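You operate a simulated robot arm through the tools that you are given. There is no shell and no other tool. Be economical: measure what you need, move in short steps, check, and stop when the job is done.

Carry out the task below with a simulated two-armed robot. There is one attempt and no reset: what you move stays moved.

TASK
Set both panel knobs from the Batch 57 card, then start extractor and drum.
Fine: the extractor first, with the panel's green buttons.

It is judged by the outcome, as a careful person would: the job done as asked, and still so three seconds after it is handed in. It fails if anything else is knocked over, pushed out of place, dropped, spilled or broken.

THE ROBOT
Two 7-joint arms with two-finger parallel grippers on one trunk, hanging from a carriage that runs on a gantry, over the field with the corners [661, 364], [-1639, 363], [-1639, -917], [661, -916] (x, y) and turns from -11.99 to 0.017 rad about z. Base frame: it is fixed where the carriage stands at the start and does not move with it; the origin is on the floor, on the carriage's upright axis, x ahead of it, y to its left, z up. Readings come in mm, rad, newtons and seconds.
The left shoulder is at the start at [40, 173, 1572], the right one opposite. With the tool pointing down near the work surface each hand reaches from about 100 to 740 mm from the robot's upright axis, wherever it stands, measured 20 degrees to its own side. Places, roughly: air knob [700, 100, 1100]; black stop button [700, -200, 1300]; card [700, -300, 1500]; drum lock [700, -300, 1000]; drum speed knob [700, 0, 1100]; drum switch [700, -200, 1000]; main lock [700, 0, 1000]; main switch [700, 100, 1000]; panel drum button [700, 0, 1300]; panel extractor button [700, 100, 1300]; panel incline button [700, 0, 1300]; panel red button [700, -400, 1100]; panel reset button [700, -300, 1300]; panel trough button [700, -100, 1300]; pull handle [700, -300, 800]; white button [700, -400, 1300]. Payload 3.43 kg a hand.
The TCP of each hand is the grasp point between the finger pads, 30 mm short of the fingertips. In the tool frame z runs along the fingers and y along their closing line. Largest opening 94 mm; finger width 28, thickness 10; the body of the gripper, 50 by 96 mm, starts 55 mm behind the TCP.
Orientation is that of the tool frame in the base frame, as a unit quaternion [x, y, z, w]. With the fingers straight down and closing along the base's y, the tool's x points along the base's -x, its y along +y and its z along -z.

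THE INTERFACE
- The arms move only by the tool send_rows. It takes "left_increments", "right_increments" or both (then of equal length, played together; a hand with none holds still); each is a list of rows, each a list of 7 numbers: the shift along the tool's x, y, z in mm, then the turn, a rotation vector about the tool's x, y, z in rad, then the gripper command, from -1 (shut) to 1 (fully open), values between in proportion. In form: [[tx, ty, tz, ax, ay, az, claw], ...]. A call has 1 to 12 rows; each row shifts and turns the commanded pose from where the row before left it, along the tool's axes as they then stand. Each row takes 0.2 s and may step no farther than 50 mm and 0.15 rad from the row before; otherwise, or with a gripper value out of range, the whole call is refused. Where a pose cannot be reached the arm comes as near as it can. A force on the tool above 40 N (or 10 N above the force at the start of the call, whichever is more), or a blocked arm, ends the call early, and 0.2 s more pass. Each finger travels about 72 mm/s and halts on what it meets, pressing with about 30 N; the grip force reading is that of the motor and also rises with nothing between the fingers. The clock runs only during rows and for 0.2 s after the last one: add rows that do not move to give the fingers time. The reply holds the time, the measured pose of the TCP, the force on the tool along the base axes, the opening and the grip force, in the units named above and with some noise, with the torque about the TCP (base axes, N m) and any sound that the robot's microphone picked up.
- Cameras (640 x 400 px; columns grow to the right, rows downward): "scene" is now at [246.9, 21.4, 1865.7]; the picture's right is [-0.00, -1.00, 0.00], its down [-0.74, 0.00, -0.68] and it looks along [0.68, -0.00, -0.74] (base axes); focal length 273 px, centre (320, 200). "left" rides on the left gripper at [76, -14, -103] in its tool frame; the picture's right is [0.18, 0.98, 0.00], its down [-0.75, 0.14, -0.64] and it looks along [-0.63, 0.12, 0.77] (tool axes); focal length 243 px, centre (320, 200). "right" rides on the right gripper at [76, 14, -102] in its tool frame; the picture's right is [-0.18, 0.98, 0.00], its down [-0.75, -0.14, -0.64] and it looks along [-0.63, -0.12, 0.77] (tool axes); focal length 243 px, centre (320, 200). There is no depth. A picture from a camera that has moved, and an enlarged one, comes with that camera's place and axes in the base frame and with its lens. The place of the scene camera against the robot may be out by one fixed shift of up to 25 mm in any direction.
- snapshot(camera): a new picture of that camera. The clock stands still meanwhile.
- slide_trunk(by): slides the trunk up (or, below 0, down) by that many mm; the arms and the scene camera ride with it, the base frame stays. It gives what a move gives, with no picture.
- base_move(legs): drives the robot by 1 to 6 legs, each [ahead, left, turn to the left] in mm, mm and rad, along the robot's own axes; the way and the turn of a leg run together, so that a leg with both is an arc; at most 1500 mm and 3.142 rad a leg. The arms and the cameras ride along, it lands a little off, and it stops where it bumps. It keeps to its track: a leg is cut to what the track allows. It gives what a move gives.
- turn_head(pan, tilt): turns the head with the scene camera to pan (to the left, within 1.501 rad either way) and tilt (down, from -0.506 to 1.204), counted from straight ahead of the robot. It gives what a move gives.
- close_up(camera, box): a new picture of the part [left, top, right, bottom] of that camera's present view, enlarged. The clock stands still meanwhile.
- close_job(): hands the job in; it is judged then, once.

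Go step by step. Nothing tells you exact positions but the pictures and the camera data: compare them with the known pose of the tool, close in by small moves and look again before you grip or let go. The budget is 120 turns and 100 pictures, counting those below and the enlarged ones. Unless the task says otherwise, let go and move clear before handing in, and close with one line.

The tools are called after "Request:" as a command line: name --argument value ..., lists and objects as JSON in quotes. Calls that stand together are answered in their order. send_rows: Moves the arms, as the interface text tells. Its arguments: {"type":"object","properties":{"left_increments":{"type":"array","items":{"type":"array","items":{"type":"number"}}},"right_increments":{"type":"array","items":{"type":"array","items":{"type":"number"}}}},"required":[]} The other tools are called the same way: slide_trunk (by) slides the trunk up or down; base_move (legs) drives the base; turn_head (pan, tilt) turns the head that bears the scene camera; snapshot (camera) takes a picture; close_up (camera, box) takes an enlarged picture of a part of a camera's view; close_job () hands the job in.

At the start:

```text
time: 0.0
left_eef_pos: [580.5, 269.6, 1510.0]
left_tool_rot: [0.001, 1.0, 0.0, 0.0]
left_force: [-0.7, 0.1, 1.0]
left_moment: [-0.03, 0.0, 0.02]
left_opening: 93.9
left_grasp_force: 0.0
right_eef_pos: [612.6, -187.2, 1510.9]
right_tool_rot: [0.001, 1.0, 0.002, 0.0]
right_force: [0.0, -0.2, -0.1]
right_moment: [0.02, -0.01, 0.02]
right_opening: 94.1
right_grasp_force: 0.1
trunk travel left (down, up): [-725.0, 56.0]
robot x, y, heading: [2.3, -0.9, 0.003]
head pan, tilt: [-0.003, 0.826]
```

scene: 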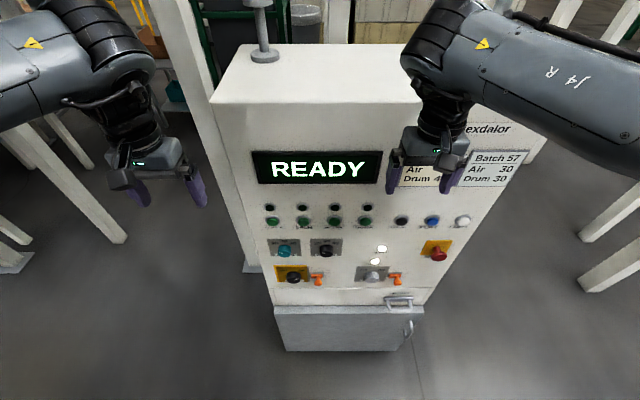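
right: 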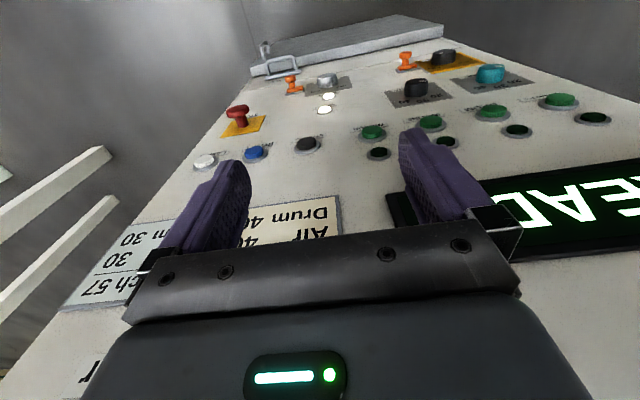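
left: 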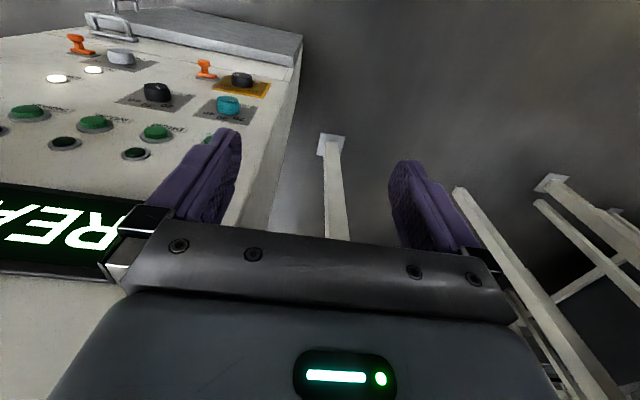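

I see the cabinet with a READY display, knobs, buttons and two cards partly hidden by the right arm. First I'll zoom in on the card and the knobs.

Request:
close_up --camera "scene" --box '[380, 110, 540, 210]'

Request:
close_up --camera "scene" --box '[250, 195, 410, 295]'

Request:
close_up --camera "left" --box '[0, 20, 320, 220]'

```text
4.00 times, centred on (460, 160) of scene
camera zoom: at [246.9, 21.4, 1865.7], right [0.0, -1.0, 0.0], down [-0.74, 0.0, -0.68], along [0.68, 0.0, -0.74], focal length 1093 px, centre (-240, 360)
```

zoom: 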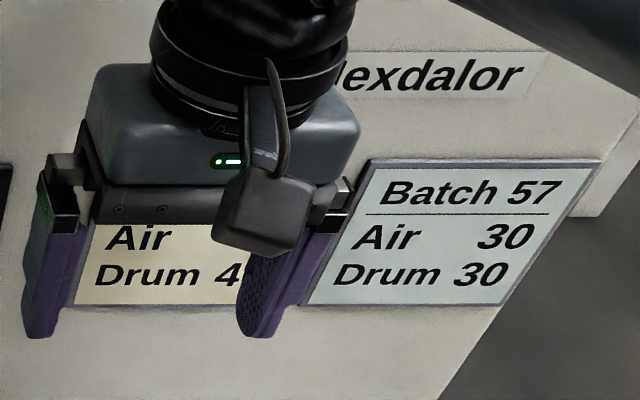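

```text
4.00 times, centred on (330, 245) of scene
camera zoom: at [246.9, 21.4, 1865.7], right [0.0, -1.0, 0.0], down [-0.74, 0.0, -0.68], along [0.68, 0.0, -0.74], focal length 1093 px, centre (280, 20)
```

zoom: 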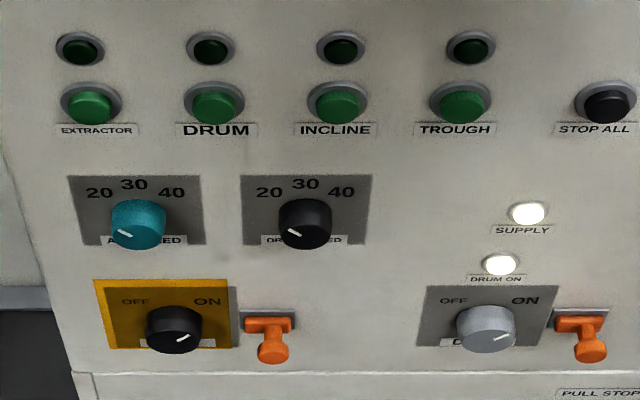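

```text
2.00 times, centred on (160, 120) of left
camera zoom: at [506.5, 254.3, 1612.0], right [-0.18, 0.98, 0.0], down [0.75, 0.14, 0.64], along [0.63, 0.12, -0.77], focal length 485 px, centre (640, 360)
```

zoom: 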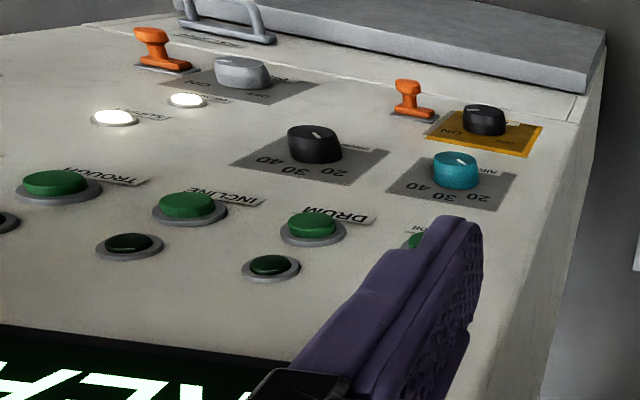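

Both panel knobs point at 20 and Batch 57 asks for Air 30 and Drum 30; the main and drum switches are already ON. Next I pull both hands back from the panel and turn the left one to point forward.

Request:
send_rows --left_increments '[[45, 0, 0, 0, 0, 0, 1], [45, 0, 0, 0, 0, 0, 1], [45, 0, 0, 0, 0, 0, 1], [0, 0, 0, 0, -0.1428, 0, 1], [0, 0, 0, 0, -0.1428, 0, 1], [0, 0, 0, 0, -0.1428, 0, 1], [0, 0, 0, 0, -0.1428, 0, 1], [0, 0, 0, 0, -0.1428, 0, 1]]' --right_increments '[[45, 0, 0, 0, 0, 0, 1], [45, 0, 0, 0, 0, 0, 1], [45, -20, 0, 0, 0, 0, 1], [40, -40, 0, 0, 0, 0, 1], [0, -40, 0, 0, 0, 0, 1], [0, -40, 0, 0, 0, 0, 1], [0, -40, 0, 0, 0, 0, 1], [0, 0, 0, 0, 0, 0, 1]]'

```text
refused: row 4 steps farther than a row can; nothing moved
```

The call was refused because a combined step was too large; I resend it with smaller steps.

Request:
send_rows --left_increments '[[45, 0, 0, 0, 0, 0, 1], [45, 0, 0, 0, 0, 0, 1], [45, 0, 0, 0, 0, 0, 1], [0, 0, 0, 0, -0.1428, 0, 1], [0, 0, 0, 0, -0.1428, 0, 1], [0, 0, 0, 0, -0.1428, 0, 1], [0, 0, 0, 0, -0.1428, 0, 1], [0, 0, 0, 0, -0.1428, 0, 1]]' --right_increments '[[45, 0, 0, 0, 0, 0, 1], [45, 0, 0, 0, 0, 0, 1], [45, 0, 0, 0, 0, 0, 1], [40, 0, 0, 0, 0, 0, 1], [0, -40, 0, 0, 0, 0, 1], [0, -40, 0, 0, 0, 0, 1], [0, -40, 0, 0, 0, 0, 1], [0, 0, 0, 0, 0, 0, 1]]'

```text
time: 1.8
left_eef_pos: [446.8, 269.4, 1510.6]
left_tool_rot: [-0.001, 0.937, 0.0, 0.35]
left_force: [0.8, 0.7, -1.3]
left_moment: [-0.01, -0.02, 0.01]
left_opening: 93.9
left_grasp_force: 0.0
right_eef_pos: [438.9, -309.2, 1510.9]
right_tool_rot: [0.0, 1.0, 0.0, 0.0]
right_force: [0.1, 0.0, 1.0]
right_moment: [0.0, -0.01, 0.0]
right_opening: 94.0
right_grasp_force: 0.0
trunk travel left (down, up): [-725.0, 56.0]
robot x, y, heading: [-0.8, -0.1, 0.003]
head pan, tilt: [-0.003, 0.826]
```

The rotation goes the right way. I finish turning the left hand forward and take a fresh scene view.

Request:
send_rows --left_increments '[[0, 0, 0, 0, -0.1428, 0, 1], [0, 0, 0, 0, -0.1428, 0, 1], [0, 0, 0, 0, -0.1428, 0, 1], [0, 0, 0, 0, -0.1428, 0, 1], [0, 0, 0, 0, -0.1428, 0, 1], [0, 0, 0, 0, -0.1428, 0, 1], [45, 0, 0, 0, 0, 0, 1], [45, 0, 0, 0, 0, 0, 1], [45, 0, 0, 0, 0, 0, 1], [45, 0, 0, 0, 0, 0, 1]]'

Request:
snapshot --camera "scene"

Request:
snapshot --camera "left"

```text
time: 4.0
left_eef_pos: [493.8, 262.4, 1501.2]
left_tool_rot: [0.014, 0.774, -0.009, 0.633]
left_force: [0.3, -0.3, 0.0]
left_moment: [-0.02, 0.03, 0.02]
left_opening: 93.9
left_grasp_force: 0.0
left hand out of reach, approached as far as the arm can: row 2, 3, 4, 5, 6, 7, 8, 9, 10
right_eef_pos: [437.8, -307.7, 1510.0]
right_tool_rot: [0.0, 1.0, 0.0, -0.001]
right_force: [0.3, -0.2, 0.4]
right_moment: [0.03, 0.03, 0.01]
right_opening: 93.9
right_grasp_force: 0.0
trunk travel left (down, up): [-725.0, 56.0]
robot x, y, heading: [-1.9, -1.7, 0.002]
head pan, tilt: [-0.003, 0.826]
```

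```text
93 pictures are left
camera scene: at [246.9, 21.4, 1865.7], right [0.0, -1.0, 0.0], down [-0.74, 0.0, -0.68], along [0.68, 0.0, -0.74], focal length 273 px, centre (320, 200)
```

scene: 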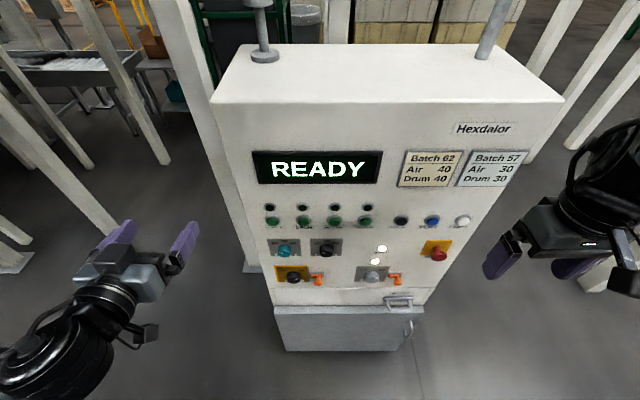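

```text
92 pictures are left
camera left: at [378.4, 250.3, 1447.0], right [-0.01, 0.98, -0.18], down [-0.47, 0.15, 0.87], along [0.88, 0.09, 0.47], focal length 243 px, centre (320, 200)
```

left: 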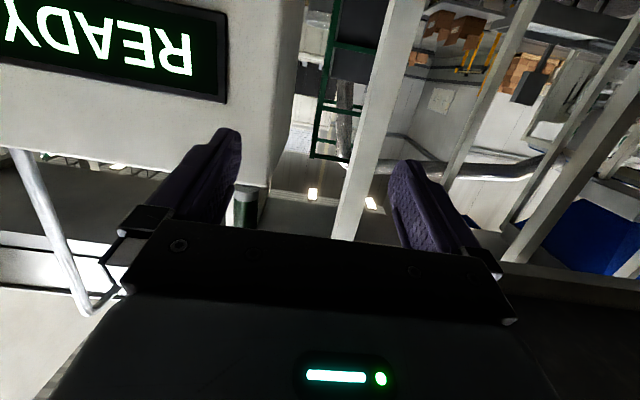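

The left arm is folded too close to its shoulder to finish the turn. I'll back the base 150 mm, then extend the hand forward and down where it has room.

Request:
base_move --legs '[[-150, 0, 0]]'

Request:
send_rows --left_increments '[[40, 0, 20, 0, 0, 0, 1], [40, 0, 20, 0, 0, 0, 1], [40, 0, 20, 0, 0, 0, 1], [40, 0, 20, 0, 0, 0, 1], [0, 0, 0, 0, 0, 0, 1]]'

```text
time: 5.4
left_eef_pos: [343.9, 261.8, 1501.8]
left_tool_rot: [0.015, 0.774, -0.01, 0.633]
left_force: [0.0, -0.1, -0.5]
left_moment: [-0.02, 0.02, 0.0]
left_opening: 94.1
left_grasp_force: 0.0
right_eef_pos: [286.7, -307.9, 1510.5]
right_tool_rot: [0.001, 1.0, -0.001, 0.0]
right_force: [0.6, 0.0, 0.2]
right_moment: [-0.04, -0.03, -0.03]
right_opening: 94.2
right_grasp_force: 0.0
trunk travel left (down, up): [-725.0, 56.0]
robot x, y, heading: [-151.8, 1.9, 0.001]
head pan, tilt: [-0.003, 0.826]
```

```text
time: 6.6
left_eef_pos: [389.7, 259.5, 1330.1]
left_tool_rot: [0.015, 0.774, -0.008, 0.633]
left_force: [0.4, 0.1, -0.1]
left_moment: [-0.04, -0.03, 0.04]
left_opening: 94.0
left_grasp_force: 0.2
right_eef_pos: [287.0, -307.2, 1509.7]
right_tool_rot: [0.0, 1.0, 0.0, 0.0]
right_force: [0.5, -1.0, 0.3]
right_moment: [-0.03, -0.04, 0.01]
right_opening: 94.1
right_grasp_force: 0.0
trunk travel left (down, up): [-725.0, 56.0]
robot x, y, heading: [-150.5, -0.5, -0.002]
head pan, tilt: [-0.003, 0.826]
```

The hand is free now. I level it to exactly forward and move it down toward knob height, in front of the air knob.

Request:
send_rows --left_increments '[[0, 0, 0, -0.0163, -0.0995, -0.005, 1], [0, 0, 0, -0.0163, -0.0995, -0.005, 1], [40, -25, 20, 0, 0, 0, 1], [40, -25, 15, 0, 0, 0, 1], [40, -25, 15, 0, 0, 0, 1], [40, -25, 15, 0, 0, 0, 1], [40, -25, 15, 0, 0, 0, 1], [0, 0, 0, 0, 0, 0, 1]]'

Request:
snapshot --camera "left"

Request:
snapshot --camera "scene"

```text
refused: row 3 steps farther than a row can; nothing moved
```

```text
91 pictures are left
camera left: at [275.0, 248.6, 1274.2], right [0.0, 0.98, -0.17], down [-0.47, 0.15, 0.87], along [0.88, 0.09, 0.47], focal length 243 px, centre (320, 200)
```

left: 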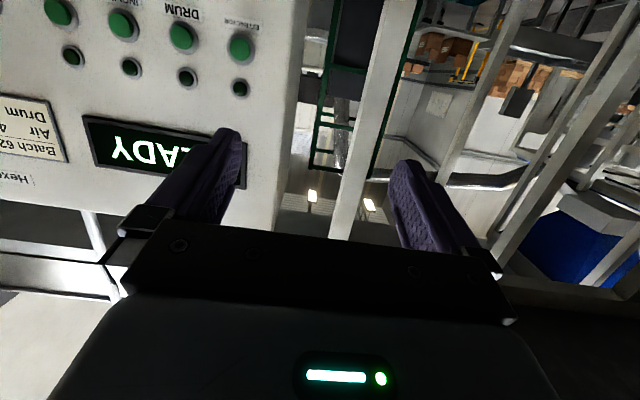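

```text
90 pictures are left
camera scene: at [96.2, 21.1, 1865.7], right [0.0, -1.0, 0.0], down [-0.74, 0.0, -0.68], along [0.68, 0.0, -0.74], focal length 273 px, centre (320, 200)
```

scene: 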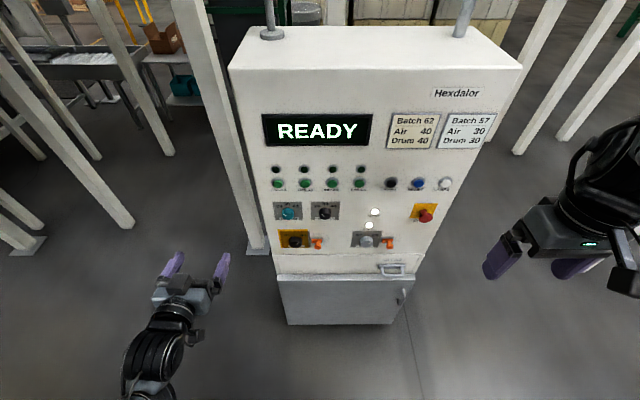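

The step was slightly too long again; I resend with smaller steps. The hand camera will give me the exact places by triangulating.

Request:
send_rows --left_increments '[[0, 0, 0, -0.0163, -0.0995, -0.005, 1], [0, 0, 0, -0.0163, -0.0995, -0.005, 1], [40, -25, 10, 0, 0, 0, 1], [40, -25, 10, 0, 0, 0, 1], [40, -25, 10, 0, 0, 0, 1], [40, -25, 10, 0, 0, 0, 1], [40, -25, 10, 0, 0, 0, 1], [40, -20, 10, 0, 0, 0, 1], [0, 0, 0, 0, 0, 0, 1]]'

Request:
snapshot --camera "left"

```text
time: 8.6
left_eef_pos: [450.8, 114.4, 1090.5]
left_tool_rot: [0.0, 0.707, -0.002, 0.707]
left_force: [0.1, 0.3, -0.4]
left_moment: [0.0, 0.03, 0.01]
left_opening: 93.7
left_grasp_force: 0.1
right_eef_pos: [287.8, -309.1, 1511.6]
right_tool_rot: [0.001, 1.0, 0.0, 0.0]
right_force: [1.0, -0.1, -0.3]
right_moment: [0.01, -0.01, 0.01]
right_opening: 94.0
right_grasp_force: 0.0
trunk travel left (down, up): [-725.0, 56.0]
robot x, y, heading: [-151.9, -1.8, 0.001]
head pan, tilt: [-0.003, 0.826]
```

```text
89 pictures are left
camera left: at [347.3, 99.1, 1013.7], right [0.0, 0.98, -0.19], down [-0.64, 0.14, 0.75], along [0.77, 0.12, 0.63], focal length 243 px, centre (320, 200)
```

left: 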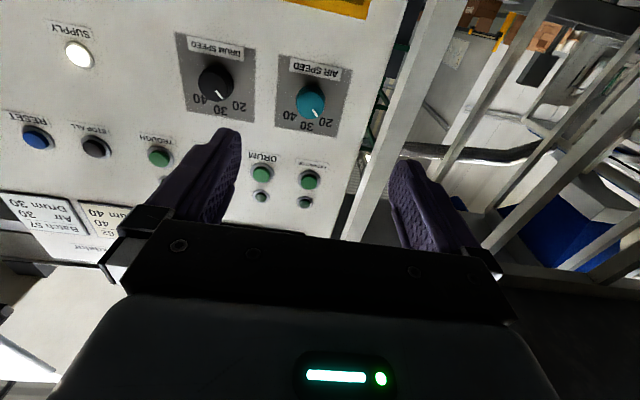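

The hand camera sees the panel upside-down; the extractor button triangulates to about [714, 127, 1267] and the air knob to about [700, 107, 1126]. I zoom in to read the knob pointers.

Request:
close_up --camera "left" --box '[170, 20, 360, 139]'

Request:
close_up --camera "scene" --box '[265, 190, 361, 250]'

```text
3.36 times, centred on (265, 80) of left
camera zoom: at [347.3, 99.1, 1013.7], right [0.0, 0.98, -0.19], down [-0.64, 0.14, 0.75], along [0.77, 0.12, 0.63], focal length 816 px, centre (505, 605)
```

zoom: 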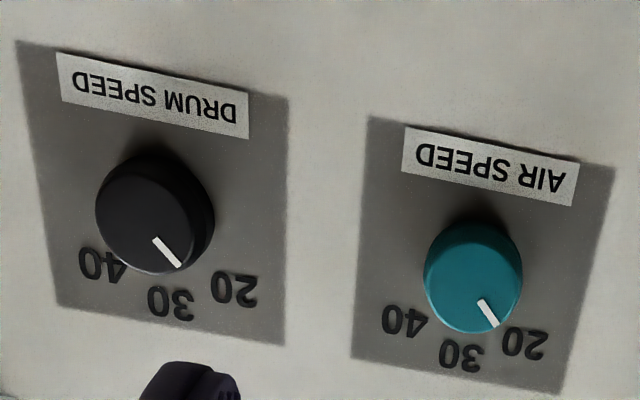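

```text
6.67 times, centred on (313, 220) of scene
camera zoom: at [96.2, 21.1, 1865.7], right [0.0, -1.0, 0.0], down [-0.74, 0.0, -0.68], along [0.68, 0.0, -0.74], focal length 1822 px, centre (367, 67)
```

zoom: 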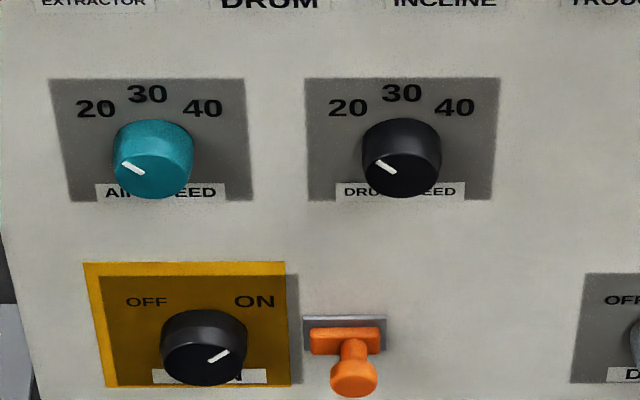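

Both pointers sit at about 45° toward 20, so each knob needs about 45° clockwise (seen from the front). I bring the open hand in line with the air knob and closer, to measure its place again.

Request:
send_rows --left_increments '[[-20, -2, 35, 0, 0, 0, 1], [-20, -2, 35, 0, 0, 0, 1], [0, 0, 40, 0, 0, 0, 1], [0, 0, 30, 0, 0, 0, 1], [0, 0, 0, 0, 0, 0, 1]]'

Request:
snapshot --camera "left"

```text
time: 9.8
left_eef_pos: [589.4, 111.1, 1129.7]
left_tool_rot: [-0.002, 0.708, -0.001, 0.707]
left_force: [-0.3, -0.2, 0.0]
left_moment: [-0.03, -0.01, 0.05]
left_opening: 94.1
left_grasp_force: 0.1
right_eef_pos: [287.6, -308.3, 1510.8]
right_tool_rot: [0.002, 1.0, 0.0, -0.001]
right_force: [-0.1, -0.1, 0.0]
right_moment: [-0.02, 0.03, -0.01]
right_opening: 94.1
right_grasp_force: 0.0
trunk travel left (down, up): [-725.0, 56.0]
robot x, y, heading: [-151.7, -0.0, -0.001]
head pan, tilt: [-0.003, 0.826]
```

```text
86 pictures are left
camera left: at [488.1, 94.9, 1053.0], right [0.0, 0.98, -0.19], down [-0.64, 0.14, 0.75], along [0.77, 0.12, 0.63], focal length 243 px, centre (320, 200)
```

left: 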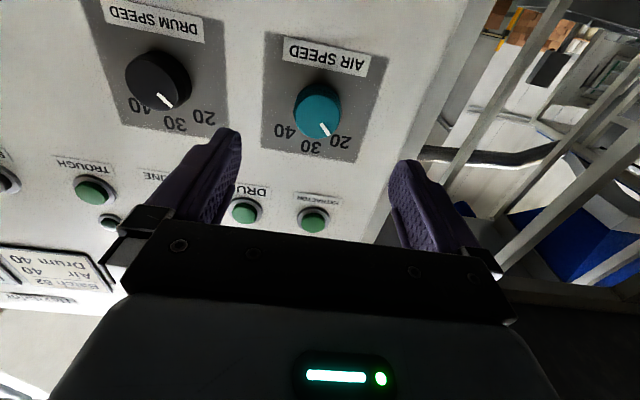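

The air knob's front is at about [701, 107, 1131] and the panel face at about x 721. I move the open fingers around it, stopping the tips just short of the panel.

Request:
send_rows --left_increments '[[-1, -4, 30, 0, 0, 0, 1], [0, 0, 30, 0, 0, 0, 1], [0, 0, 22, 0, 0, 0, 1], [0, 0, 10, 0, 0, 0, 1], [0, 0, 0, 0, 0, 0, 1]]'

Request:
snapshot --camera "left"

```text
time: 11.0
left_eef_pos: [626.7, 111.9, 1152.4]
left_tool_rot: [0.0, 0.707, 0.0, 0.707]
left_force: [0.0, 0.0, -0.7]
left_moment: [-0.02, -0.01, -0.04]
left_opening: 93.9
left_grasp_force: 0.1
left hand out of reach, approached as far as the arm can: row 1, 2, 3, 4
right_eef_pos: [287.1, -308.7, 1510.5]
right_tool_rot: [0.001, 1.0, 0.0, 0.0]
right_force: [0.3, -0.4, -0.7]
right_moment: [-0.01, 0.0, 0.02]
right_opening: 94.0
right_grasp_force: 0.0
trunk travel left (down, up): [-725.0, 56.0]
robot x, y, heading: [-152.2, -2.4, -0.003]
head pan, tilt: [-0.003, 0.826]
```

```text
85 pictures are left
camera left: at [524.4, 96.7, 1076.5], right [0.0, 0.98, -0.19], down [-0.64, 0.14, 0.75], along [0.77, 0.12, 0.63], focal length 243 px, centre (320, 200)
```

left: 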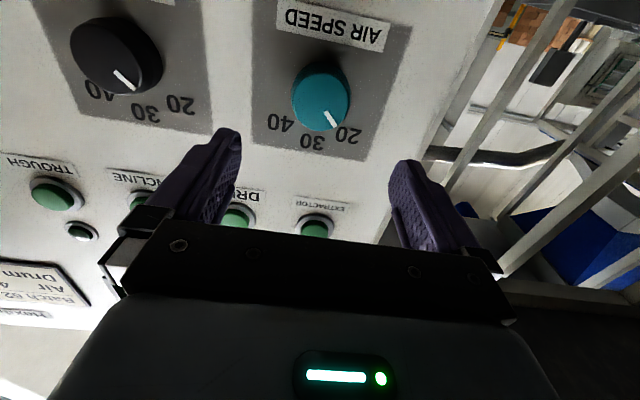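

That is at the arm's limit from this shoulder height. The hand is clear of everything, so I lower the trunk 150 mm to gain reach.

Request:
slide_trunk --by -150

Request:
send_rows --left_increments '[[-40, -1.5, 0, 0, 0, 0, 1], [-40, -1.5, 0, 0, 0, 0, 1], [-40, -1, 0, 0, 0, 0, 1], [-9, 0, 20, 0, 0, 0, 1], [0, 0, 0, 0, 0, 0, 1]]'

Request:
snapshot --camera "left"

```text
time: 12.7
left_eef_pos: [625.3, 113.1, 1002.6]
left_tool_rot: [0.0, 0.708, -0.002, 0.707]
left_force: [0.0, 0.1, 0.0]
left_moment: [0.01, 0.02, 0.0]
left_opening: 94.0
left_grasp_force: 0.0
right_eef_pos: [287.0, -310.7, 1360.5]
right_tool_rot: [0.001, 1.0, 0.0, 0.0]
right_force: [-0.2, -0.5, 0.5]
right_moment: [0.02, 0.02, -0.01]
right_opening: 94.1
right_grasp_force: 0.1
trunk travel left (down, up): [-575.0, 206.0]
robot x, y, heading: [-150.3, -3.1, 0.001]
head pan, tilt: [-0.003, 0.826]
```

```text
time: 13.9
left_eef_pos: [647.2, 108.2, 1131.8]
left_tool_rot: [-0.001, 0.708, -0.002, 0.706]
left_force: [0.3, 0.1, -0.6]
left_moment: [-0.03, 0.0, -0.01]
left_opening: 94.2
left_grasp_force: 0.0
right_eef_pos: [285.4, -308.7, 1359.3]
right_tool_rot: [0.001, 1.0, 0.001, 0.0]
right_force: [0.5, 0.0, -0.3]
right_moment: [0.01, 0.03, 0.02]
right_opening: 94.0
right_grasp_force: 0.1
trunk travel left (down, up): [-575.0, 206.0]
robot x, y, heading: [-151.2, 0.1, -0.001]
head pan, tilt: [-0.003, 0.826]
```

```text
84 pictures are left
camera left: at [544.4, 92.9, 1055.5], right [0.0, 0.98, -0.19], down [-0.64, 0.14, 0.75], along [0.77, 0.12, 0.63], focal length 243 px, centre (320, 200)
```

left: 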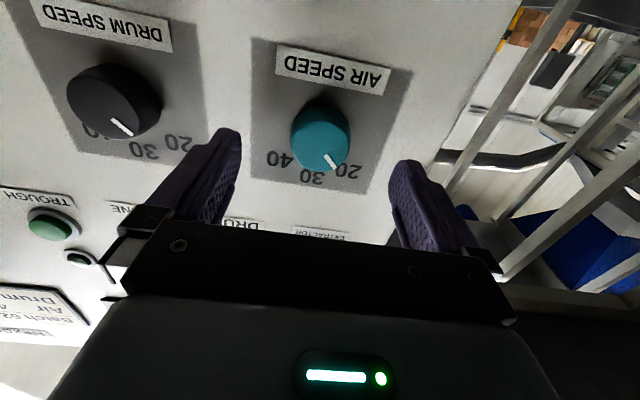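

The reach is fine now and the knob is centred between the fingers. I advance 36 mm so the pads surround it.

Request:
send_rows --left_increments '[[1, -1, 15, 0, 0, 0, 1], [0, 0, 15, 0, 0, 0, 1], [0, 0, 6, 0, 0, 0, 1], [0, 0, 0, 0, 0, 0, 1]]'

Request:
snapshot --camera "left"

```text
time: 14.9
left_eef_pos: [680.2, 108.7, 1131.3]
left_tool_rot: [-0.001, 0.707, -0.001, 0.707]
left_force: [-20.7, -0.5, 10.2]
left_moment: [0.54, -0.2, 0.82]
left_opening: 94.0
left_grasp_force: 0.1
right_eef_pos: [285.9, -307.4, 1359.5]
right_tool_rot: [0.001, 1.0, 0.0, -0.001]
right_force: [0.2, -0.1, 0.2]
right_moment: [0.02, -0.01, 0.02]
right_opening: 93.9
right_grasp_force: 0.1
trunk travel left (down, up): [-575.0, 206.0]
robot x, y, heading: [-150.9, -0.9, -0.003]
head pan, tilt: [-0.003, 0.826]
```

```text
83 pictures are left
camera left: at [578.8, 91.9, 1054.2], right [0.0, 0.98, -0.19], down [-0.64, 0.14, 0.75], along [0.77, 0.12, 0.63], focal length 243 px, centre (320, 200)
```

left: 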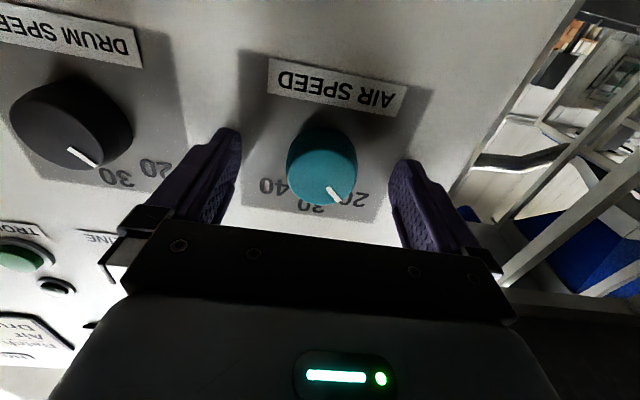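

The fingertips touch the panel lightly, so the panel face is at about x 711, and re-triangulating puts the knob centre at about [689, 106, 1124]. I back off 5 mm, lower 7 mm and check again.

Request:
send_rows --left_increments '[[0, 0, -6, 0, 0, 0, 1], [7, -2, 0, 0, 0, 0, 1], [0, 0, 0, 0, 0, 0, 1]]'

Request:
close_up --camera "left" --box '[220, 80, 420, 205]'

```text
time: 15.7
left_eef_pos: [675.4, 105.0, 1123.2]
left_tool_rot: [-0.001, 0.708, -0.001, 0.706]
left_force: [0.7, 0.0, -0.5]
left_moment: [0.01, -0.01, -0.03]
left_opening: 93.9
left_grasp_force: 0.1
right_eef_pos: [287.5, -307.7, 1358.8]
right_tool_rot: [0.001, 1.0, 0.0, 0.0]
right_force: [-0.1, 0.0, 0.1]
right_moment: [-0.03, -0.02, 0.04]
right_opening: 94.1
right_grasp_force: 0.0
trunk travel left (down, up): [-575.0, 206.0]
robot x, y, heading: [-152.3, 1.6, 0.0]
head pan, tilt: [-0.003, 0.826]
```

```text
3.20 times, centred on (320, 142) of left
camera zoom: at [573.9, 89.7, 1047.1], right [0.0, 0.98, -0.19], down [-0.64, 0.14, 0.75], along [0.77, 0.12, 0.63], focal length 776 px, centre (320, 384)
```

zoom: 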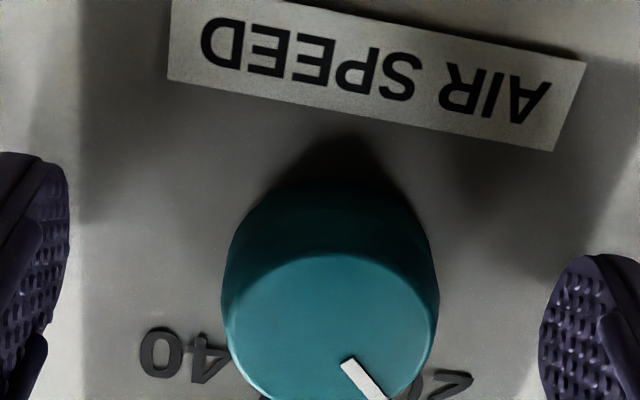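

I estimate the knob axis at y 107, z 1128 with its front at x 686. I correct by a few mm and close on it.

Request:
send_rows --left_increments '[[-4.5, 2, 0, 0, 0, 0, 1], [0, 0, 0, 0, 0, 0, -1], [0, 0, 0, 0, 0, 0, -1], [0, 0, 0, 0, 0, 0, -1], [0, 0, 0, 0, 0, 0, -1]]'

Request:
close_up --camera "left" --box '[220, 80, 420, 205]'

```text
time: 16.9
left_eef_pos: [675.3, 109.3, 1128.0]
left_tool_rot: [-0.001, 0.708, -0.001, 0.706]
left_force: [1.0, 3.5, -1.3]
left_moment: [0.0, -0.14, 0.11]
left_opening: 41.1
left_grasp_force: 45.2
right_eef_pos: [287.5, -309.1, 1359.9]
right_tool_rot: [0.001, 1.0, 0.0, 0.0]
right_force: [0.2, 0.4, 0.7]
right_moment: [0.03, -0.02, 0.04]
right_opening: 94.1
right_grasp_force: 0.0
trunk travel left (down, up): [-575.0, 206.0]
robot x, y, heading: [-147.9, 3.1, -0.001]
head pan, tilt: [-0.003, 0.826]
```

```text
3.20 times, centred on (320, 142) of left
camera zoom: at [574.1, 92.8, 1051.8], right [0.0, 0.98, -0.19], down [-0.64, 0.14, 0.75], along [0.77, 0.12, 0.63], focal length 776 px, centre (320, 384)
```

zoom: 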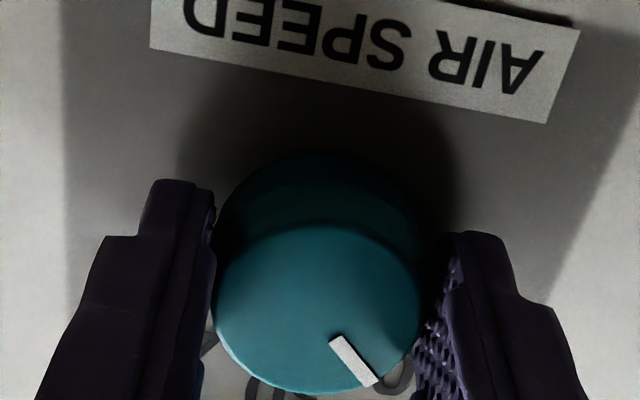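

The knob is held (41 mm opening). I turn it clockwise, first about half of the 45° to check direction.

Request:
send_rows --left_increments '[[0, 0, 0, 0, 0, 0.13, -1], [0, 0, 0, 0, 0, 0.13, -1], [0, 0, 0, 0, 0, 0.13, -1], [0, 0, 0, 0, 0, 0, -1]]'

Request:
close_up --camera "left" --box '[220, 80, 420, 205]'

```text
time: 17.9
left_eef_pos: [676.5, 108.2, 1128.1]
left_tool_rot: [0.136, 0.694, 0.139, 0.693]
left_force: [-4.5, 5.9, 2.1]
left_moment: [0.0, 0.14, 0.27]
left_opening: 40.9
left_grasp_force: 44.4
right_eef_pos: [286.4, -308.0, 1360.1]
right_tool_rot: [0.001, 1.0, 0.001, 0.0]
right_force: [0.0, -0.3, 0.3]
right_moment: [0.0, 0.0, 0.01]
right_opening: 94.0
right_grasp_force: 0.0
trunk travel left (down, up): [-575.0, 206.0]
robot x, y, heading: [-148.5, -0.9, -0.0]
head pan, tilt: [-0.003, 0.826]
```

```text
3.20 times, centred on (320, 142) of left
camera zoom: at [574.0, 123.7, 1052.2], right [0.0, 0.98, 0.2], down [-0.64, -0.16, 0.75], along [0.77, -0.13, 0.63], focal length 776 px, centre (320, 384)
```

zoom: 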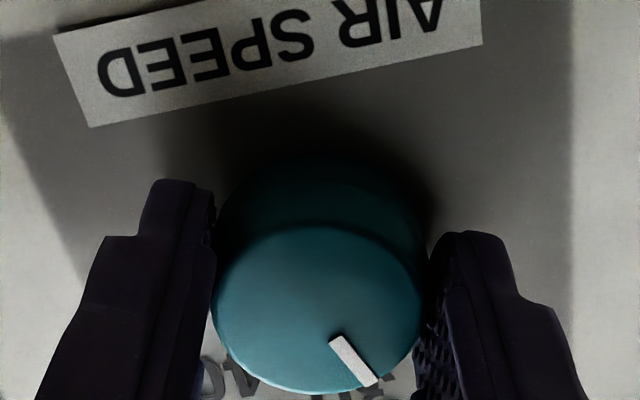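

The knob turns with the hand and without slipping. I finish the remaining turn and check against the labels.

Request:
send_rows --left_increments '[[0, 0, 0, 0, 0, 0.13, -1], [0, 0, 0, 0, 0, 0.13, -1], [0, 0, 0, 0, 0, 0.135, -1], [0, 0, 0, 0, 0, 0, -1]]'

Request:
close_up --camera "left" --box '[220, 80, 420, 205]'

Request:
snapshot --camera "scene"

```text
time: 18.9
left_eef_pos: [676.0, 110.1, 1128.5]
left_tool_rot: [0.271, 0.653, 0.271, 0.653]
left_force: [-12.6, 8.1, 8.4]
left_moment: [0.01, 0.13, 0.75]
left_opening: 41.2
left_grasp_force: 45.2
right_eef_pos: [286.5, -306.9, 1359.4]
right_tool_rot: [0.001, 1.0, 0.001, 0.0]
right_force: [-0.7, -0.6, 0.4]
right_moment: [0.02, -0.01, -0.01]
right_opening: 94.0
right_grasp_force: 0.0
trunk travel left (down, up): [-575.0, 206.0]
robot x, y, heading: [-153.5, -1.8, -0.003]
head pan, tilt: [-0.003, 0.826]
```

```text
3.20 times, centred on (320, 142) of left
camera zoom: at [574.1, 152.2, 1064.3], right [0.0, 0.83, 0.56], down [-0.64, -0.43, 0.63], along [0.77, -0.36, 0.53], focal length 776 px, centre (320, 384)
```

zoom: 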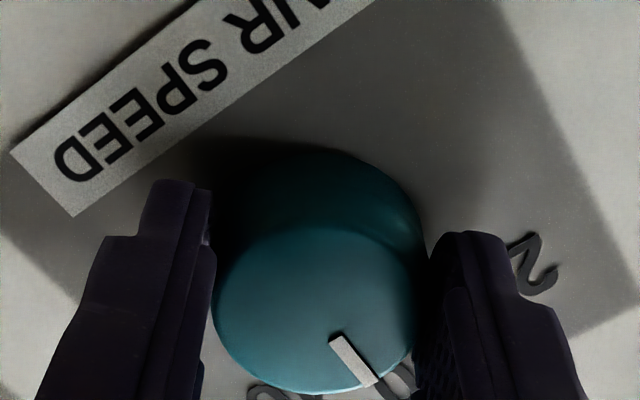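

```text
78 pictures are left
camera scene: at [95.8, 21.9, 1715.6], right [0.0, -1.0, 0.0], down [-0.74, 0.0, -0.68], along [0.68, 0.0, -0.74], focal length 273 px, centre (320, 200)
```

scene: 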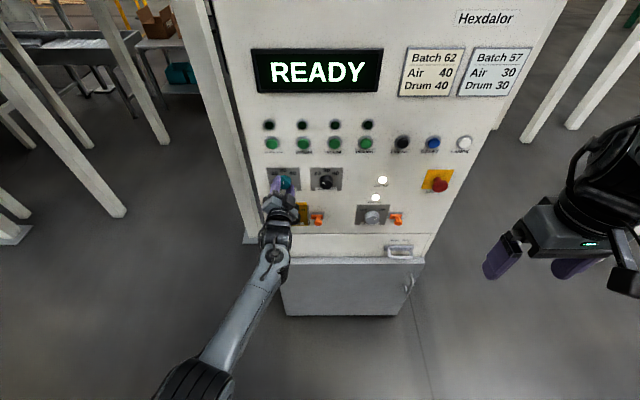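

The pointer now lines up with 30. I let go, withdraw straight back and view the result.

Request:
send_rows --left_increments '[[0, 0, 0, 0, 0, 0, 1], [0, 0, 0, 0, 0, 0, 1], [0, 0, 0, 0, 0, 0, 1], [0, 0, -30, 0, 0, 0, 1], [0, 0, -40, 0, 0, 0, 1], [0, 0, 0, 0, 0, -0.13, 1], [0, 0, 0, 0, 0, -0.13, 1], [0, 0, 0, 0, 0, -0.13, 1], [0, 0, 0, 0, 0, -0.13, 1], [0, 0, 0, 0, 0, -0.13, 1], [0, 0, 0, 0, 0, -0.135, 1], [0, 0, 0, 0, 0, 0, 1]]'

Request:
snapshot --camera "left"

Request:
close_up --camera "left" --box '[240, 40, 400, 140]'

```text
time: 21.5
left_eef_pos: [606.6, 107.8, 1128.8]
left_tool_rot: [-0.001, 0.707, -0.001, 0.707]
left_force: [-0.3, -0.5, 0.8]
left_moment: [0.0, 0.01, -0.01]
left_opening: 94.1
left_grasp_force: 0.1
right_eef_pos: [287.3, -309.5, 1359.7]
right_tool_rot: [0.002, 1.0, 0.0, 0.0]
right_force: [0.2, -0.1, 0.0]
right_moment: [0.01, -0.01, -0.02]
right_opening: 94.0
right_grasp_force: 0.0
trunk travel left (down, up): [-575.0, 206.0]
robot x, y, heading: [-151.5, 0.9, -0.0]
head pan, tilt: [-0.003, 0.826]
```

```text
77 pictures are left
camera left: at [504.6, 92.1, 1051.8], right [0.0, 0.98, -0.19], down [-0.64, 0.14, 0.75], along [0.77, 0.12, 0.63], focal length 243 px, centre (320, 200)
```

left: 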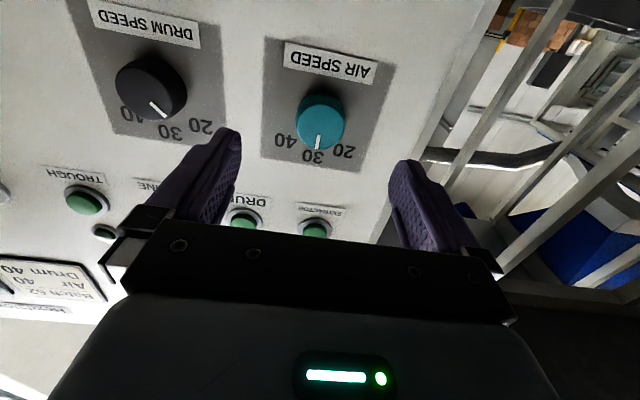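

```text
4.00 times, centred on (320, 90) of left
camera zoom: at [504.6, 92.1, 1051.8], right [0.0, 0.98, -0.19], down [-0.64, 0.14, 0.75], along [0.77, 0.12, 0.63], focal length 970 px, centre (320, 640)
```

zoom: 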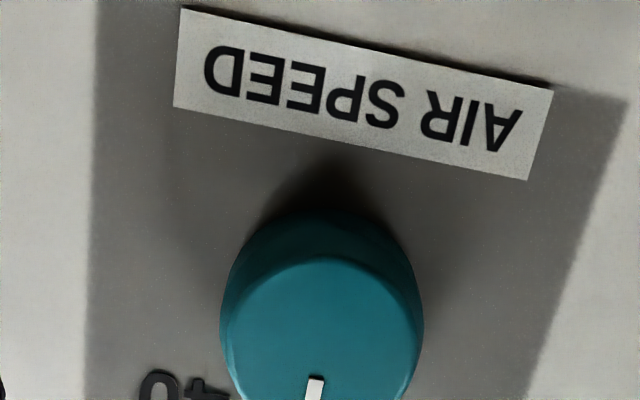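

Air reads 30 roughly; I zoom to check the pointer angle and measure the drum speed knob.

Request:
close_up --camera "left" --box '[270, 80, 382, 150]'

Request:
close_up --camera "left" --box '[90, 40, 218, 120]'

```text
5.71 times, centred on (326, 115) of left
camera zoom: at [504.6, 92.1, 1051.8], right [0.0, 0.98, -0.19], down [-0.64, 0.14, 0.75], along [0.77, 0.12, 0.63], focal length 1386 px, centre (286, 686)
```

zoom: 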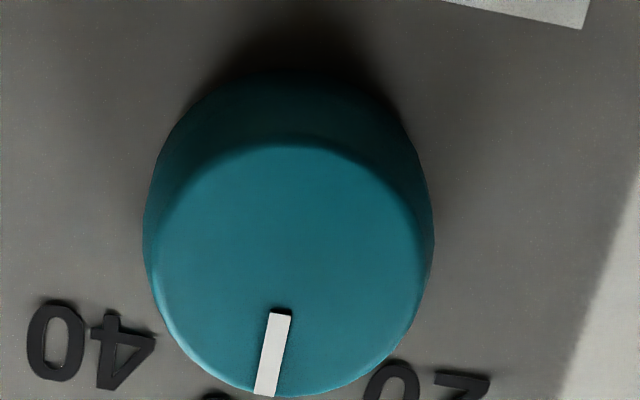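

```text
5.00 times, centred on (154, 80) of left
camera zoom: at [504.6, 92.1, 1051.8], right [0.0, 0.98, -0.19], down [-0.64, 0.14, 0.75], along [0.77, 0.12, 0.63], focal length 1213 px, centre (1150, 800)
```

zoom: 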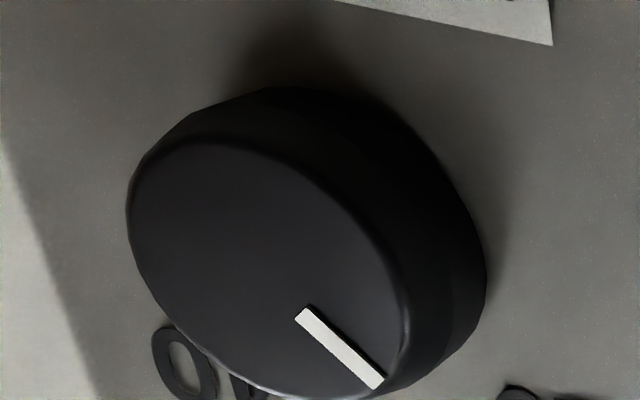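

Air is within 1° of 30. The drum speed knob axis is at about y -21, z 1128 and also needs 45°; I move across to it.

Request:
send_rows --left_increments '[[0, -43, 0, 0, 0, 0, 1], [0, -43, 0, 0, 0, 0, 1], [0, -43, 0, 0, 0, 0, 1], [0, 0, 20, 0, 0, 0, 1], [0, 0, 0, 0, 0, 0, 1]]'

Request:
snapshot --camera "left"

```text
time: 22.7
left_eef_pos: [633.2, -0.4, 1125.5]
left_tool_rot: [0.0, 0.706, 0.014, 0.708]
left_force: [0.3, 0.4, 0.6]
left_moment: [-0.03, -0.02, 0.0]
left_opening: 93.9
left_grasp_force: 0.1
right_eef_pos: [285.9, -308.5, 1359.5]
right_tool_rot: [0.0, 1.0, 0.001, 0.0]
right_force: [0.5, -0.8, -0.2]
right_moment: [0.01, 0.01, -0.03]
right_opening: 93.9
right_grasp_force: 0.2
trunk travel left (down, up): [-575.0, 206.0]
robot x, y, heading: [-148.4, -2.8, -0.002]
head pan, tilt: [-0.003, 0.826]
```

```text
73 pictures are left
camera left: at [531.1, -15.8, 1047.7], right [-0.02, 0.99, -0.16], down [-0.65, 0.11, 0.76], along [0.76, 0.12, 0.63], focal length 243 px, centre (320, 200)
```

left: 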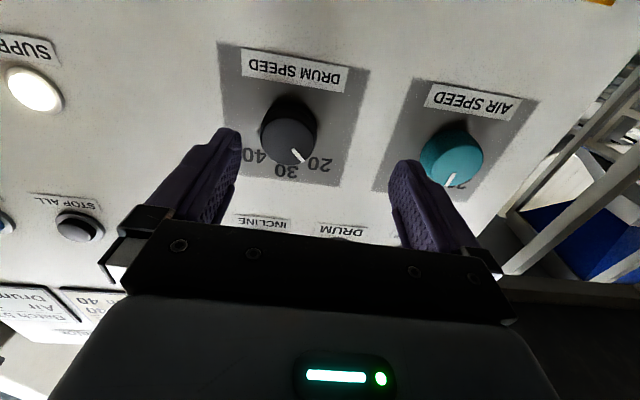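

The arm ran short sideways, so I back the hand off a little and move the base 70 mm to the right to bring the drum knob into easy reach.

Request:
send_rows --left_increments '[[0, 0, -40, 0, 0, 0, 1], [0, 0, 0, 0, 0, 0, 1]]'

Request:
base_move --legs '[[0, -70, 0]]'

```text
time: 23.5
left_eef_pos: [609.8, 38.6, 1137.9]
left_tool_rot: [0.006, 0.694, 0.044, 0.719]
left_force: [0.0, 0.9, -0.4]
left_moment: [-0.02, 0.05, 0.0]
left_opening: 94.1
left_grasp_force: 0.2
right_eef_pos: [287.5, -307.6, 1360.6]
right_tool_rot: [0.001, 1.0, 0.001, 0.0]
right_force: [-0.5, -0.8, -0.5]
right_moment: [0.02, -0.02, 0.02]
right_opening: 94.1
right_grasp_force: 0.1
trunk travel left (down, up): [-575.0, 206.0]
robot x, y, heading: [-150.4, -1.9, -0.001]
head pan, tilt: [-0.003, 0.826]
stopped in row 2 (left hand): the arm was blocked; the commanded pose is now the measured one
```

```text
time: 24.5
left_eef_pos: [609.5, -31.7, 1137.5]
left_tool_rot: [0.007, 0.694, 0.044, 0.719]
left_force: [-0.4, -0.3, 0.0]
left_moment: [0.01, -0.02, 0.02]
left_opening: 94.0
left_grasp_force: 0.1
right_eef_pos: [287.0, -377.7, 1360.0]
right_tool_rot: [0.001, 1.0, 0.0, 0.0]
right_force: [0.2, -0.4, 0.3]
right_moment: [0.01, -0.01, -0.03]
right_opening: 94.1
right_grasp_force: 0.0
trunk travel left (down, up): [-575.0, 206.0]
robot x, y, heading: [-152.0, -71.6, -0.003]
head pan, tilt: [-0.003, 0.826]
```

It hit a joint limit but nothing else. I shift the base another 60 mm right for margin, re-level the hand and place it in front of the drum knob.

Request:
base_move --legs '[[0, -60, 0]]'

Request:
send_rows --left_increments '[[0, 0, 0, 0.052, 0.035, -0.072, 1], [0, 36, 0, 0, 0, 0, 1], [9.5, 35, 0, 0, 0, 0, 1], [0, 0, 20, 0, 0, 0, 1], [0, 0, 0, 0, 0, 0, 1]]'

Request:
snapshot --camera "left"

```text
time: 25.5
left_eef_pos: [609.4, -91.5, 1137.7]
left_tool_rot: [0.007, 0.694, 0.044, 0.719]
left_force: [0.1, -0.6, 0.8]
left_moment: [-0.02, 0.04, 0.02]
left_opening: 93.9
left_grasp_force: 0.1
right_eef_pos: [286.3, -438.7, 1360.8]
right_tool_rot: [0.001, 1.0, 0.0, 0.0]
right_force: [-0.4, 0.3, -0.2]
right_moment: [-0.02, -0.04, 0.0]
right_opening: 94.0
right_grasp_force: 0.0
trunk travel left (down, up): [-575.0, 206.0]
robot x, y, heading: [-150.8, -127.5, -0.004]
head pan, tilt: [-0.003, 0.826]
```

```text
time: 26.7
left_eef_pos: [629.5, -19.2, 1126.9]
left_tool_rot: [0.0, 0.707, 0.001, 0.707]
left_force: [1.6, 0.8, 0.2]
left_moment: [-0.02, -0.01, 0.0]
left_opening: 94.1
left_grasp_force: 0.0
right_eef_pos: [285.8, -437.4, 1361.2]
right_tool_rot: [0.001, 1.0, 0.001, 0.001]
right_force: [0.5, 0.4, 0.8]
right_moment: [0.0, 0.02, 0.01]
right_opening: 94.0
right_grasp_force: 0.0
trunk travel left (down, up): [-575.0, 206.0]
robot x, y, heading: [-155.8, -129.4, -0.002]
head pan, tilt: [-0.003, 0.826]
```

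```text
72 pictures are left
camera left: at [527.6, -35.2, 1049.9], right [0.0, 0.98, -0.18], down [-0.64, 0.14, 0.75], along [0.77, 0.12, 0.63], focal length 243 px, centre (320, 200)
```

left: 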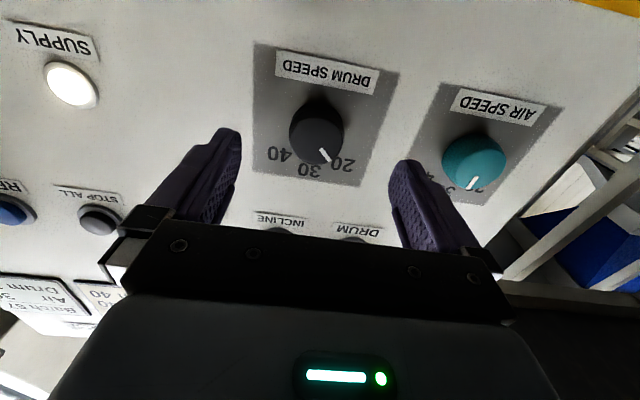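

The knob is centred as before. I advance so the tips stop short of the panel, then check.

Request:
send_rows --left_increments '[[-1, -2.5, 20, 0, 0, 0, 1], [0, 0, 18, 0, 0, 0, 1], [0, 0, 8, 0, 0, 0, 1], [0, 0, 0, 0, 0, 0, 1]]'

Request:
close_up --camera "left" --box '[220, 80, 420, 205]'

```text
time: 27.7
left_eef_pos: [675.9, -21.7, 1127.2]
left_tool_rot: [-0.001, 0.707, 0.002, 0.707]
left_force: [-0.6, 0.1, 0.4]
left_moment: [0.02, 0.01, -0.02]
left_opening: 93.9
left_grasp_force: 0.0
right_eef_pos: [286.9, -438.8, 1360.2]
right_tool_rot: [0.0, 1.0, 0.0, 0.0]
right_force: [0.0, 0.1, -0.2]
right_moment: [0.01, 0.01, 0.01]
right_opening: 94.2
right_grasp_force: 0.1
trunk travel left (down, up): [-575.0, 206.0]
robot x, y, heading: [-151.4, -130.8, -0.005]
head pan, tilt: [-0.003, 0.826]
```

```text
3.20 times, centred on (320, 142) of left
camera zoom: at [574.0, -38.0, 1051.2], right [0.0, 0.98, -0.18], down [-0.64, 0.14, 0.75], along [0.77, 0.12, 0.63], focal length 776 px, centre (320, 384)
```

zoom: 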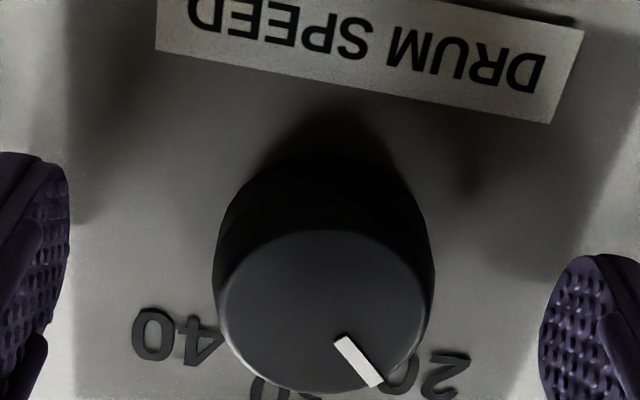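

The alignment matches the earlier grasp. I grip and turn 45° clockwise.

Request:
send_rows --left_increments '[[0, 0, 0, 0, 0, 0, -1], [0, 0, 0, 0, 0, 0, -1], [0, 0, 0, 0, 0, 0, -1], [0, 0, 0, 0, 0, 0, -1], [0, 0, 0, 0, 0, 0.131, -1], [0, 0, 0, 0, 0, 0.131, -1], [0, 0, 0, 0, 0, 0.131, -1], [0, 0, 0, 0, 0, 0.131, -1], [0, 0, 0, 0, 0, 0.131, -1], [0, 0, 0, 0, 0, 0.135, -1], [0, 0, 0, 0, 0, 0, -1]]'

Request:
close_up --camera "left" --box '[220, 80, 420, 205]'

```text
time: 30.1
left_eef_pos: [674.8, -20.1, 1128.5]
left_tool_rot: [0.272, 0.653, 0.274, 0.652]
left_force: [1.1, 8.1, -1.5]
left_moment: [-0.03, -0.12, 0.1]
left_opening: 41.2
left_grasp_force: 44.6
right_eef_pos: [287.4, -436.9, 1361.0]
right_tool_rot: [0.0, 1.0, 0.001, 0.001]
right_force: [-0.2, -0.8, -0.1]
right_moment: [-0.01, 0.01, -0.02]
right_opening: 94.0
right_grasp_force: 0.2
trunk travel left (down, up): [-575.0, 206.0]
robot x, y, heading: [-151.2, -125.0, -0.005]
head pan, tilt: [-0.003, 0.826]
```

```text
3.20 times, centred on (320, 142) of left
camera zoom: at [573.7, 22.7, 1064.5], right [0.0, 0.82, 0.57], down [-0.64, -0.44, 0.63], along [0.77, -0.36, 0.53], focal length 776 px, centre (320, 384)
```

zoom: 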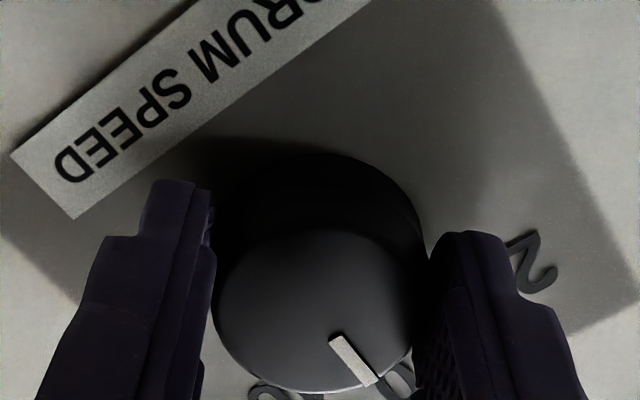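

The drum knob turned with the hand to 30. I release, retreat and return the wrist, then verify both knobs.

Request:
send_rows --left_increments '[[0, 0, 0, 0, 0, 0, 1], [0, 0, 0, 0, 0, 0, 1], [0, 0, 0, 0, 0, 0, 1], [0, 0, -30, 0, 0, 0, 1], [0, 0, -40, 0, 0, 0, 1], [0, 0, 0, 0, 0, -0.131, 1], [0, 0, 0, 0, 0, -0.131, 1], [0, 0, 0, 0, 0, -0.131, 1], [0, 0, 0, 0, 0, -0.131, 1], [0, 0, 0, 0, 0, -0.131, 1], [0, 0, 0, 0, 0, -0.135, 1], [0, 0, 0, 0, 0, 0, 1]]'

Request:
close_up --camera "left" --box '[260, 80, 372, 150]'

Request:
snapshot --camera "left"

```text
time: 32.7
left_eef_pos: [606.6, -21.9, 1128.4]
left_tool_rot: [-0.001, 0.706, 0.0, 0.708]
left_force: [0.1, -0.7, 0.1]
left_moment: [-0.02, -0.01, 0.05]
left_opening: 93.9
left_grasp_force: 0.0
right_eef_pos: [287.3, -437.6, 1361.4]
right_tool_rot: [0.001, 1.0, 0.0, -0.001]
right_force: [-0.1, 0.4, 0.0]
right_moment: [0.0, -0.02, 0.0]
right_opening: 94.2
right_grasp_force: 0.0
trunk travel left (down, up): [-575.0, 206.0]
robot x, y, heading: [-150.4, -129.2, -0.006]
head pan, tilt: [-0.003, 0.826]
```

```text
5.71 times, centred on (316, 115) of left
camera zoom: at [503.8, -37.7, 1051.8], right [0.0, 0.98, -0.18], down [-0.64, 0.14, 0.75], along [0.77, 0.12, 0.63], focal length 1386 px, centre (343, 686)
```

zoom: 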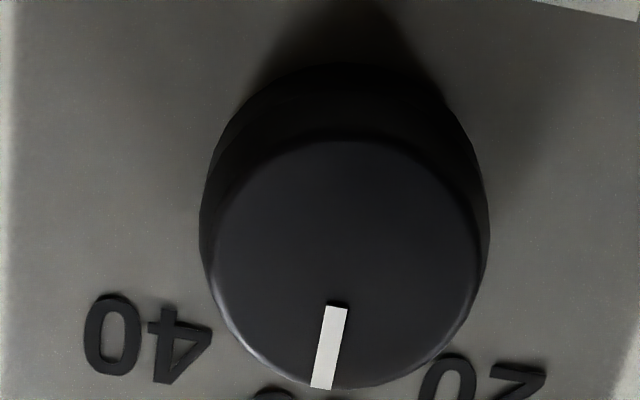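

```text
68 pictures are left
camera left: at [503.8, -37.7, 1051.8], right [0.0, 0.98, -0.18], down [-0.64, 0.14, 0.75], along [0.77, 0.12, 0.63], focal length 243 px, centre (320, 200)
```

left: 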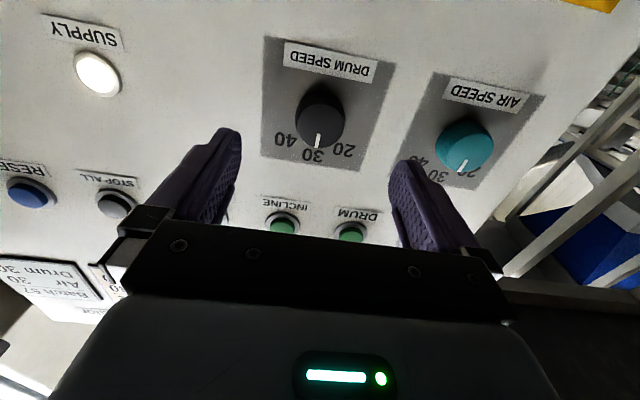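

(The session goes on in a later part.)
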